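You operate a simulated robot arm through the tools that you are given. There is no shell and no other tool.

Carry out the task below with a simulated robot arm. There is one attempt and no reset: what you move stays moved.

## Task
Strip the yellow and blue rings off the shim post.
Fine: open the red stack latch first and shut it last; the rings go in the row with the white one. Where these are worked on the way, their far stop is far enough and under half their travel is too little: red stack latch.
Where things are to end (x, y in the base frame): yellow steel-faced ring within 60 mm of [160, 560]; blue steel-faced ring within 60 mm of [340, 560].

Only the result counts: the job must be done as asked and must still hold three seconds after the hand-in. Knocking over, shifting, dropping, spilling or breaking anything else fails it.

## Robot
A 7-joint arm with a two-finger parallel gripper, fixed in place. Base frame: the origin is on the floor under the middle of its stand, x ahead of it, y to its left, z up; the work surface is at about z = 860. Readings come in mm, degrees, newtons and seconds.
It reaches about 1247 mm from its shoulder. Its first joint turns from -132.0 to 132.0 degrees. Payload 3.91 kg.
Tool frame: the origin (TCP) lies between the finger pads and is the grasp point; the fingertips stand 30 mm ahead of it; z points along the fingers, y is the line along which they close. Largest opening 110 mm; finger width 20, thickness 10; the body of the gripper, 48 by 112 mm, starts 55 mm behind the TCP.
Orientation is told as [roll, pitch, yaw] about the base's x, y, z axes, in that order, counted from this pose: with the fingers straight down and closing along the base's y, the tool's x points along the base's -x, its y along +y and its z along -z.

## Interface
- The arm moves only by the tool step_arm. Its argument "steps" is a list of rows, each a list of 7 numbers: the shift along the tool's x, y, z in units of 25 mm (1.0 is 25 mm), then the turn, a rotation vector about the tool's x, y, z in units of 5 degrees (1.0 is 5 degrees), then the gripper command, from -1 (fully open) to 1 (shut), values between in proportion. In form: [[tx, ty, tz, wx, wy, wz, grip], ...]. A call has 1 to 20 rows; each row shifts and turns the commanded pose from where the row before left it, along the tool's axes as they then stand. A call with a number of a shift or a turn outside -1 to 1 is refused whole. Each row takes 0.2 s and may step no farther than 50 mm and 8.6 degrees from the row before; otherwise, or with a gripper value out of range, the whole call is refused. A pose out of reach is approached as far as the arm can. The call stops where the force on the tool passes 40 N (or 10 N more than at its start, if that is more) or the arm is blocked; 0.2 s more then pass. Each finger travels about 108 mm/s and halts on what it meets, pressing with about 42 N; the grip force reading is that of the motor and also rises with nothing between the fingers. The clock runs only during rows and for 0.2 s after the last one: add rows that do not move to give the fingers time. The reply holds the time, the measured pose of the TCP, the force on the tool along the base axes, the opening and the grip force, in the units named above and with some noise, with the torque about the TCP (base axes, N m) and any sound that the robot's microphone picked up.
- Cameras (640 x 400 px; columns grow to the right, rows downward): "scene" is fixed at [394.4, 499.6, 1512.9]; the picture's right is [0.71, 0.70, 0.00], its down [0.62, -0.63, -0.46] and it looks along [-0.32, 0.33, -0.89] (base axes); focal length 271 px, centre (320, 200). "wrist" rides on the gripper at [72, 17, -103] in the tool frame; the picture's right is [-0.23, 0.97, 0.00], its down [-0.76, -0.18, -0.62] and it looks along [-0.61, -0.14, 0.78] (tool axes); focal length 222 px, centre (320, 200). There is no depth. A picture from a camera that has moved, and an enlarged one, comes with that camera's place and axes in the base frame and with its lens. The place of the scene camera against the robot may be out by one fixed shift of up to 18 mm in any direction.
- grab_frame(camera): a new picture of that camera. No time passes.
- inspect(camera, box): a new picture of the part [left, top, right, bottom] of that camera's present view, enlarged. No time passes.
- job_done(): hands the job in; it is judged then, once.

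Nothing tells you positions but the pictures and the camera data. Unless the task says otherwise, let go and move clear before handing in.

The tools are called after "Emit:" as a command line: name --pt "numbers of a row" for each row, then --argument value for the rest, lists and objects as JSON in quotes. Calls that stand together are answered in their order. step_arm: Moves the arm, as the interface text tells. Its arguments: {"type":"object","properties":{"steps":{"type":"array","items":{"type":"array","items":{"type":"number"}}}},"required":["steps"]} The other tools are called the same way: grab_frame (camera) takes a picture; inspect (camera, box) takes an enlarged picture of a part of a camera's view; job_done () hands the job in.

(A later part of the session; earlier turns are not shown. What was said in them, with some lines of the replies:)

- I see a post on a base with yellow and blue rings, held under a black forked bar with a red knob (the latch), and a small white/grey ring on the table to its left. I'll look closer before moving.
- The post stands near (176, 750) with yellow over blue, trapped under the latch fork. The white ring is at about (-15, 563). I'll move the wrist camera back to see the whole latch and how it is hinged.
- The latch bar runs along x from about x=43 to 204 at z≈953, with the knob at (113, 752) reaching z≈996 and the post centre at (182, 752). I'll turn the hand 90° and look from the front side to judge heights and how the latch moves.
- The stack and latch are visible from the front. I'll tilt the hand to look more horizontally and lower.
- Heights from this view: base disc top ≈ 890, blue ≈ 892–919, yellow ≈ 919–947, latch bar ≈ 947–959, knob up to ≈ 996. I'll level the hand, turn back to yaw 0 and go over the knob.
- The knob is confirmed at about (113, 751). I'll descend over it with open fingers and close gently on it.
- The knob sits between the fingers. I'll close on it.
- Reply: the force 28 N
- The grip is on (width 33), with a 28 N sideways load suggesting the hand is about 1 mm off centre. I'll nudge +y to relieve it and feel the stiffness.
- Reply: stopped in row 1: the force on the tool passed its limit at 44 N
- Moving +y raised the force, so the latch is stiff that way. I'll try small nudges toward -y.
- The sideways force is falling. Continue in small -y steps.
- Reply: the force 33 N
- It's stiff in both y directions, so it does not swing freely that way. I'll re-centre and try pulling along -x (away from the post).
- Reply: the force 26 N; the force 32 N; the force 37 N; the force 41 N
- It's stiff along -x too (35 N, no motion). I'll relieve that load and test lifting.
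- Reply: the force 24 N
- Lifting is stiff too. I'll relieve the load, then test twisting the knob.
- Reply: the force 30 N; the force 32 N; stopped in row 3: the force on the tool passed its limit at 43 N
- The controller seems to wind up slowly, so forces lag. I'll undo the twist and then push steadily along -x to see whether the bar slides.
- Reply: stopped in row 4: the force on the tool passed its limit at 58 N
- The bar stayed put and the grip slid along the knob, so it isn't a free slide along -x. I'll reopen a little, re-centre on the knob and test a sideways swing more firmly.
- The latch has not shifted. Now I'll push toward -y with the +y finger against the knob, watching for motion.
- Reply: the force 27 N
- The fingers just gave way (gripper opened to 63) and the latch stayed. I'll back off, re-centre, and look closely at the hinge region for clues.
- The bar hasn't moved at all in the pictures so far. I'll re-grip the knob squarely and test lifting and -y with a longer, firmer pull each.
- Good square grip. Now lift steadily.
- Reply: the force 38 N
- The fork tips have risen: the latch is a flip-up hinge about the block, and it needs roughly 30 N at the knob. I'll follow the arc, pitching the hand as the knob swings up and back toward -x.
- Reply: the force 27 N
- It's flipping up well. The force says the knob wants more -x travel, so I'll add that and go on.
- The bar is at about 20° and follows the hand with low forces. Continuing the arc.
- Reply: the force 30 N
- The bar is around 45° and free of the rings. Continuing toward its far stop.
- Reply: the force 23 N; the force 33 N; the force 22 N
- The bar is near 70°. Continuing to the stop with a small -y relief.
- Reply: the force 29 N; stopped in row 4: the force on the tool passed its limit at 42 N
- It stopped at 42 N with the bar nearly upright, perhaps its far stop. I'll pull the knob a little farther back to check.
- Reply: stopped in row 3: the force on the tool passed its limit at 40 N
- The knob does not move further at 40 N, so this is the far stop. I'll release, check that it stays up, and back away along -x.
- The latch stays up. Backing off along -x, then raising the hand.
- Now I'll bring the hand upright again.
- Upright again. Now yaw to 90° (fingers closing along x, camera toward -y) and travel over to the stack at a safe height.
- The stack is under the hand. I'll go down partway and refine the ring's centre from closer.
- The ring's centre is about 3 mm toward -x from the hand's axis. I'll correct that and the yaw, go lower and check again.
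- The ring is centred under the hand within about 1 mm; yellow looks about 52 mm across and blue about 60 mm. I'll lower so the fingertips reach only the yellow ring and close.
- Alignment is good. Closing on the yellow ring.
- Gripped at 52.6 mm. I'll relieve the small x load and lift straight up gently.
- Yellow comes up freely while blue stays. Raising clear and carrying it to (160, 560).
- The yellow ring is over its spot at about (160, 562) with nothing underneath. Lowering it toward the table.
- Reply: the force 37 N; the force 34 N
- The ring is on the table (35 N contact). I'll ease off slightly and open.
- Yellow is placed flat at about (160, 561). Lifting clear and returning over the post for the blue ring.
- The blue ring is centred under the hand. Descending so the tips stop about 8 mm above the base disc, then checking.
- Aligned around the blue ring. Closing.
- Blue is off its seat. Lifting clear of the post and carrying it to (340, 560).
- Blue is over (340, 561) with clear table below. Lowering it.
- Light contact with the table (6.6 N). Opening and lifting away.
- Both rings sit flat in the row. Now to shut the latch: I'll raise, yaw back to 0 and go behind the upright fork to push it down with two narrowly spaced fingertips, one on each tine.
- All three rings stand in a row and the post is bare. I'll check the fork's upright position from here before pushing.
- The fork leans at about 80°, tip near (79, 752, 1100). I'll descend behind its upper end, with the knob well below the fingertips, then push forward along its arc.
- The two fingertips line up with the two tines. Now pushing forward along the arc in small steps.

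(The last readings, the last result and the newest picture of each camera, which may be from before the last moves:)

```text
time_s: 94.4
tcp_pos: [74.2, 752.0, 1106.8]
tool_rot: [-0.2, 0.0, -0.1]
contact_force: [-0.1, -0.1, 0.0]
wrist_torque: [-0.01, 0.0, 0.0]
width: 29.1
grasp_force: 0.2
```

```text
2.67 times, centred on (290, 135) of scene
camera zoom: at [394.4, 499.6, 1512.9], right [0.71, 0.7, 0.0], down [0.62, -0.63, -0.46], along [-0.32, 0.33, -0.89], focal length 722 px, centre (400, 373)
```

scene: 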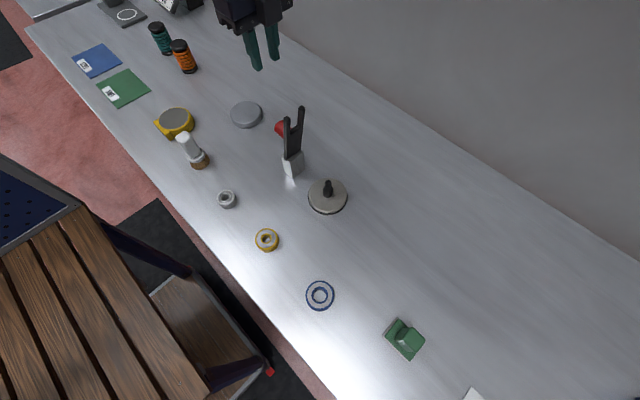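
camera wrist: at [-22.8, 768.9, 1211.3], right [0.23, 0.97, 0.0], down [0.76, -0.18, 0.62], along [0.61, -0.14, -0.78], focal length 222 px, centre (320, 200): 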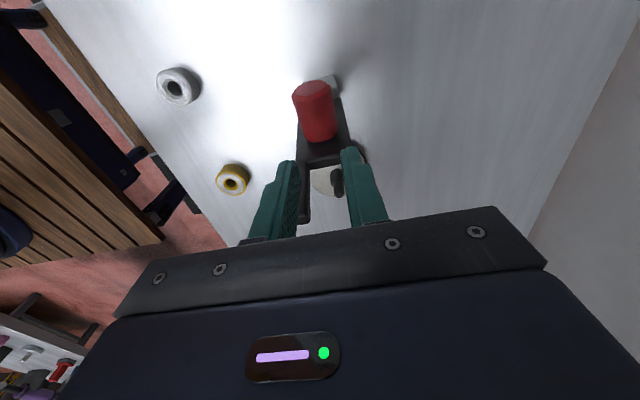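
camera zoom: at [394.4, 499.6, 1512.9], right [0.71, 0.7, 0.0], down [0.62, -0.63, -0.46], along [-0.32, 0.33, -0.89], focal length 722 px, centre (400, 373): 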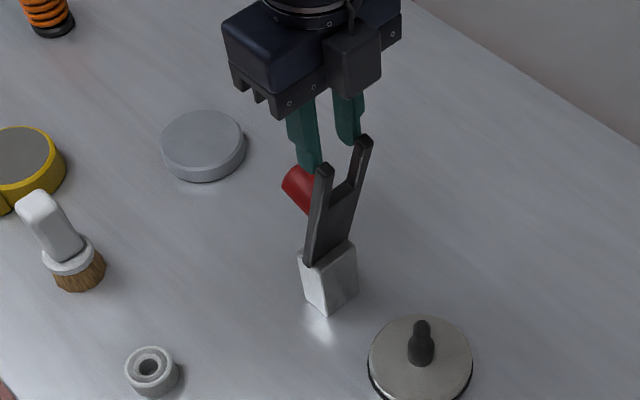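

The fork is following. Continuing along the arc.

Emit:
step_arm --pt "-0.2 0 0.06 0 0 0 0.47" --pt "-0.2 0 0.06 0 0 0 0.47" --pt "-0.2 0 0.08 0 0 0 0.47" --pt "-0.2 0 0.09 0 0 0 0.47" --pt "-0.2 0 0.1 0 0 0 0.47" --pt "-0.2 0 0.11 0 0 0 0.47"

Emit:
inspect --camera "scene" --box '[220, 60, 360, 210]'

```text
time_s: 95.8
tcp_pos: [105.4, 751.3, 1094.0]
tool_rot: [-0.3, -0.1, -0.2]
contact_force: [-0.5, 0.2, 0.1]
wrist_torque: [0.02, 0.02, 0.01]
width: 29.2
grasp_force: 0.0
```

```text
2.67 times, centred on (290, 135) of scene
camera zoom: at [394.4, 499.6, 1512.9], right [0.71, 0.7, 0.0], down [0.62, -0.63, -0.46], along [-0.32, 0.33, -0.89], focal length 722 px, centre (400, 373)
```

zoom: 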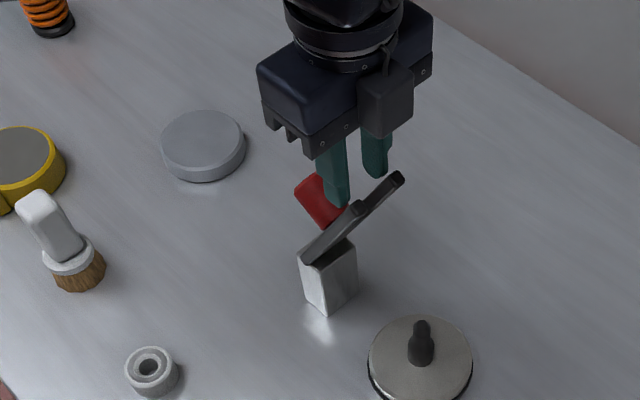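

Emit:
step_arm --pt "-0.22 0 0.13 0 0 0 0.47" --pt "-0.22 0 0.14 0 0 0 0.47" --pt "-0.22 0 0.16 0 0 0 0.47" --pt "-0.2 0 0.17 0 0 0 0.47" --pt "-0.2 0 0.19 0 0 0 0.47" --pt "-0.2 0 0.21 0 0 0 0.47"

Emit:
inspect --camera "scene" --box '[220, 60, 360, 210]'

```text
time_s: 97.2
tcp_pos: [135.7, 751.4, 1069.7]
tool_rot: [-0.3, 0.1, 0.0]
contact_force: [-0.4, -0.4, 0.4]
wrist_torque: [0.01, -0.01, 0.01]
width: 29.5
grasp_force: 0.0
```

```text
2.67 times, centred on (290, 135) of scene
camera zoom: at [394.4, 499.6, 1512.9], right [0.71, 0.7, 0.0], down [0.62, -0.63, -0.46], along [-0.32, 0.33, -0.89], focal length 722 px, centre (400, 373)
```

zoom: 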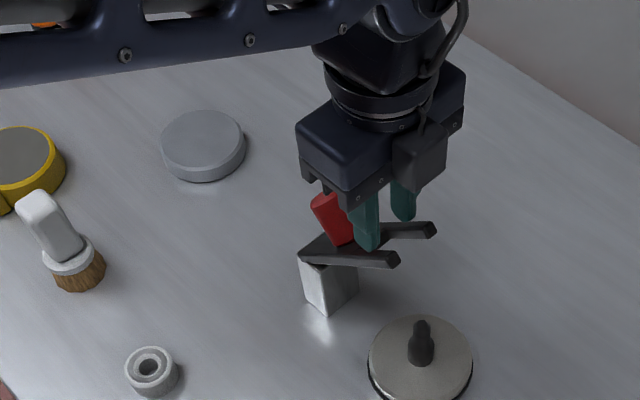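

Halfway down. Continuing, now more downward than forward.

Emit:
step_arm --pt "-0.2 0 0.19 0 0 0 0.47" --pt "-0.18 0 0.2 0 0 0 0.47" --pt "-0.16 0 0.21 0 0 0 0.47" --pt "-0.15 0 0.22 0 0 0 0.47" --pt "-0.14 0 0.23 0 0 0 0.47" --pt "-0.13 0 0.24 0 0 0 0.47" --pt "-0.12 0 0.25 0 0 0 0.47"

Emit:
inspect --camera "scene" --box '[240, 80, 380, 220]'

```text
time_s: 98.8
tcp_pos: [163.4, 749.9, 1029.5]
tool_rot: [-0.2, 0.0, -0.1]
contact_force: [0.5, 0.2, -0.6]
wrist_torque: [0.04, -0.03, 0.04]
width: 29.0
grasp_force: 0.2
```

```text
2.86 times, centred on (310, 150) of scene
camera zoom: at [394.4, 499.6, 1512.9], right [0.71, 0.7, 0.0], down [0.62, -0.63, -0.46], along [-0.32, 0.33, -0.89], focal length 774 px, centre (349, 343)
```

zoom: 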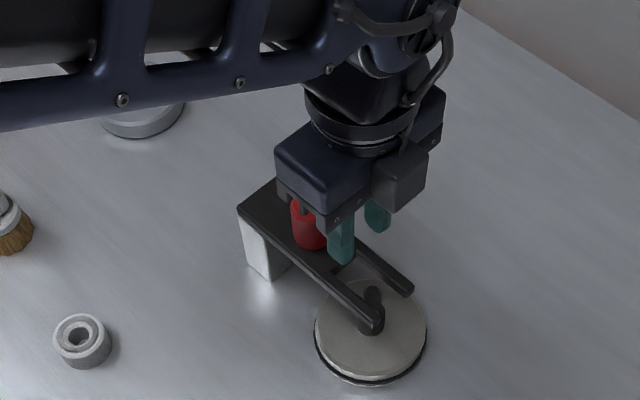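

Emit:
step_arm --pt "-0.08 0 0.25 0 0 0 0.47" --pt "-0.08 0 0.25 0 0 0 0.47" --pt "-0.06 0 0.25 0 0 0 0.47" --pt "-0.06 0 0.25 0 0 0 0.47" --pt "-0.04 0 0.2 0 0 0 0.47" --pt "0 0 0.15 0 0 0 0.47"

Emit:
inspect --camera "scene" --box '[240, 80, 380, 220]'

Emit:
grab_frame --camera "wrist"

```text
time_s: 100.2
tcp_pos: [170.9, 750.6, 998.6]
tool_rot: [-0.1, 0.0, -0.1]
contact_force: [-0.2, 0.4, 0.5]
wrist_torque: [0.03, 0.01, 0.0]
width: 29.0
grasp_force: 0.0
```

```text
2.86 times, centred on (310, 150) of scene
camera zoom: at [394.4, 499.6, 1512.9], right [0.71, 0.7, 0.0], down [0.62, -0.63, -0.46], along [-0.32, 0.33, -0.89], focal length 774 px, centre (349, 343)
```

zoom: 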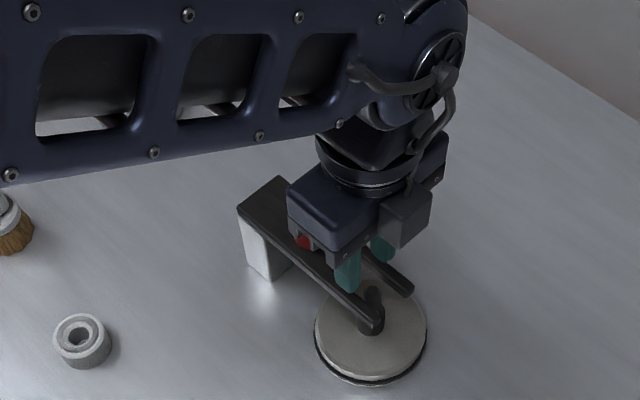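

```text
taken
camera wrist: at [98.2, 768.5, 1101.2], right [0.23, 0.97, 0.0], down [0.76, -0.18, 0.62], along [0.61, -0.14, -0.78], focal length 222 px, centre (320, 200)
```

wrist: 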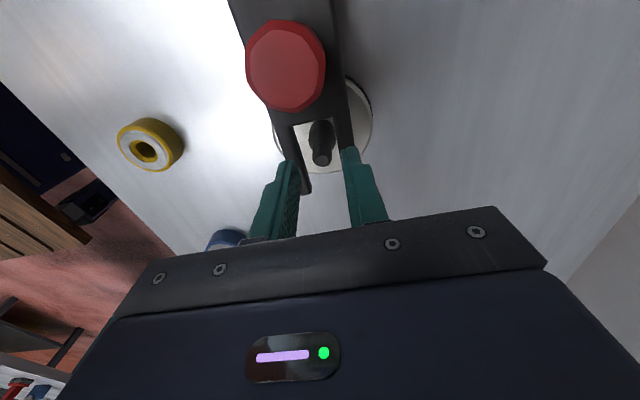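

The bar seems already down. I'll press gently on the tines to confirm it is at its closed stop.

Emit:
step_arm --pt "0 0 0.12 0 0 0 0.47" --pt "0 0 0.12 0 0 0 0.47" --pt "0 0 0.08 0 0 0 0.47" --pt "0 0 0.06 0 0 0 0.47"

```text
time_s: 101.2
tcp_pos: [170.4, 750.1, 988.5]
tool_rot: [-0.1, 0.0, -0.1]
contact_force: [0.5, -0.2, 0.0]
wrist_torque: [0.0, -0.04, 0.02]
width: 29.0
grasp_force: 0.1
```

Emit:
step_arm --pt "0 0 0.06 0 0 0 0.47" --pt "0 0 0.06 0 0 0 0.47"

Emit:
step_arm --pt "0 0 0.06 0 0 0 0.47" --pt "0 0 0.06 0 0 0 0.47"

Emit:
grab_frame --camera "wrist"

Emit:
inspect --camera "scene" --box '[280, 130, 370, 210]'

```text
time_s: 101.8
tcp_pos: [170.9, 751.4, 985.8]
tool_rot: [0.0, 0.1, -0.2]
contact_force: [0.8, -0.6, 3.8]
wrist_torque: [0.12, 0.07, -0.03]
width: 29.3
grasp_force: 0.0
```

```text
time_s: 102.4
tcp_pos: [170.3, 751.2, 983.7]
tool_rot: [0.0, 0.0, -0.1]
contact_force: [0.4, 0.7, 28.1]
wrist_torque: [-0.02, 0.28, 0.15]
width: 29.4
grasp_force: 0.1
```

```text
taken
camera wrist: at [98.7, 768.4, 1087.8], right [0.23, 0.97, 0.0], down [0.76, -0.18, 0.62], along [0.61, -0.14, -0.78], focal length 222 px, centre (320, 200)
```

wrist: 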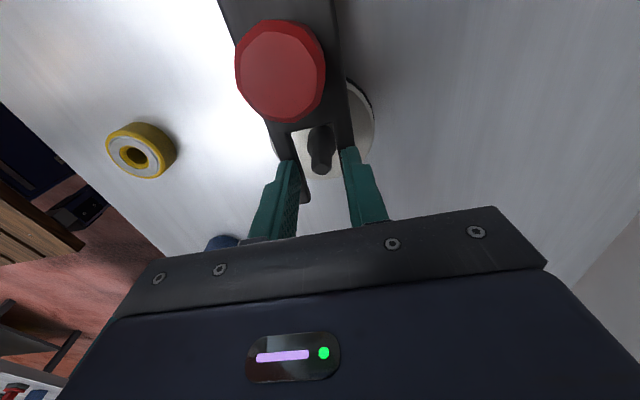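

```text
5.00 times, centred on (325, 170) of scene
camera zoom: at [394.4, 499.6, 1512.9], right [0.71, 0.7, 0.0], down [0.62, -0.63, -0.46], along [-0.32, 0.33, -0.89], focal length 1354 px, centre (295, 350)
```

zoom: 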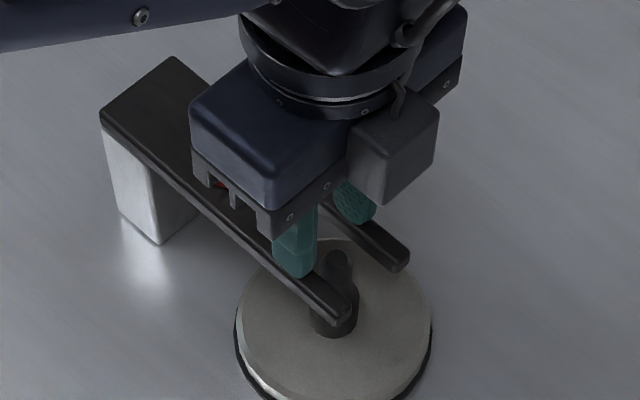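

The bar resists at 28 N at the closed height, so it is shut. Lifting straight up and moving clear for a final check.

Emit:
step_arm --pt "0 0 -0.2 0 0 0 0.47" --pt "0 0 -0.6 0 0 0 0.47" --pt "0 0 -1 0 0 0 0.47" --pt "0 0 -1 0 0 0 0.47" --pt "0 0 -1 0 0 0 0.47" --pt "0 0 -1 0 0 0 0.47" --pt "0 0 -1 0 0 0 0.47" --pt "0 0 -1 0 0 0 0.47" --pt "0.8 0 0 0 0 0 0.47" --pt "1 0 0 0 0 0 0.47" --pt "1 0 0 0 0 0 0.47" --pt "1 0 0 0 0 0 0.47" --pt "1 0 0 0 0 0 0.47" --pt "1 0 0 0 0 0 0.47" --pt "1 0 0 0 0 0 0.47"

Emit:
grab_frame --camera "scene"

Emit:
inspect --camera "scene" --box '[275, 135, 355, 205]'

Emit:
grab_frame --camera "wrist"

```text
time_s: 105.6
tcp_pos: [0.4, 752.3, 1153.2]
tool_rot: [-0.1, 0.0, -0.1]
contact_force: [-0.2, 0.3, -0.5]
wrist_torque: [-0.02, 0.06, 0.0]
width: 29.0
grasp_force: 0.1
```

```text
taken
```

scene: 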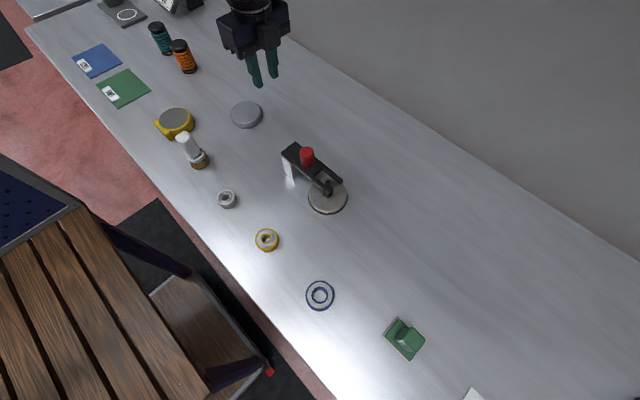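

```text
5.71 times, centred on (315, 170) of scene
camera zoom: at [394.4, 499.6, 1512.9], right [0.71, 0.7, 0.0], down [0.62, -0.63, -0.46], along [-0.32, 0.33, -0.89], focal length 1548 px, centre (349, 371)
```

zoom: 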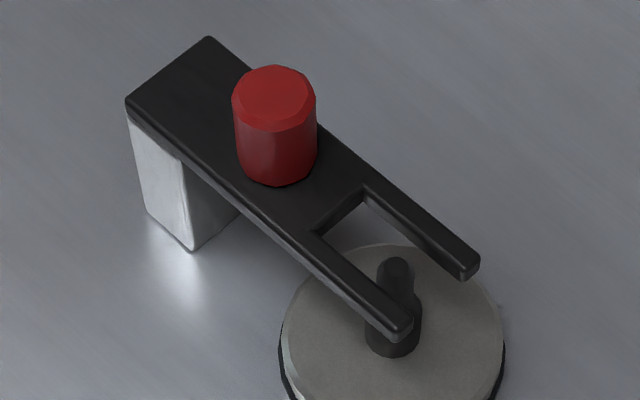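

```text
taken
camera wrist: at [-71.9, 769.6, 1256.4], right [0.23, 0.97, 0.0], down [0.76, -0.18, 0.62], along [0.61, -0.14, -0.78], focal length 222 px, centre (320, 200)
```

wrist: 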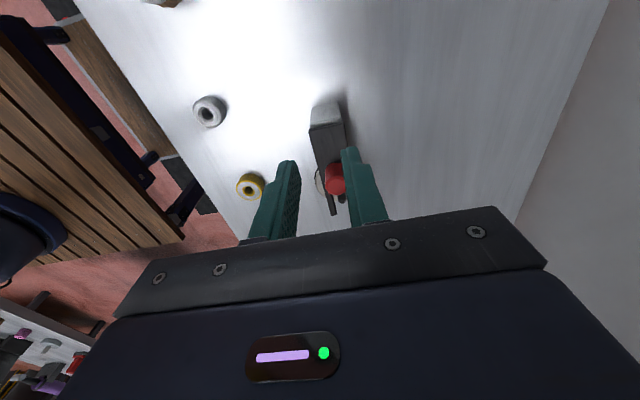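

The latch is back exactly where it was at the start, the post is bare, and yellow (~160, 561) and blue (~340, 560) lie flat in the row with the white ring. Nothing else has moved and the hand is clear, so I'm handing in.

Emit:
job_done

```text
The job is handed in.
```

The yellow and blue rings are off the shim post, standing flat in the row with the white one, and I have handed the job in.

- **Rings:** yellow is at about (160, 561) and blue at about (340, 560), each roughly 1 mm from its target by the arm's own readings.
- **Latch:** it turned out to flip up on a hinge. I opened it to its far stop before touching the rings. Afterwards I pushed it down until it resisted at its closed stop, and in the final picture it sits where it started. On the way down the fork dropped the last stretch ahead of the fingers instead of being guided all the way.
- **Other objects:** in the pictures nothing else has moved. While finding out how the latch moved I pulled on its knob in several directions, up to about 58 N, and the grip slipped on it once; the latch and its block stayed put.

The gripper was empty and clear of everything at hand-in.
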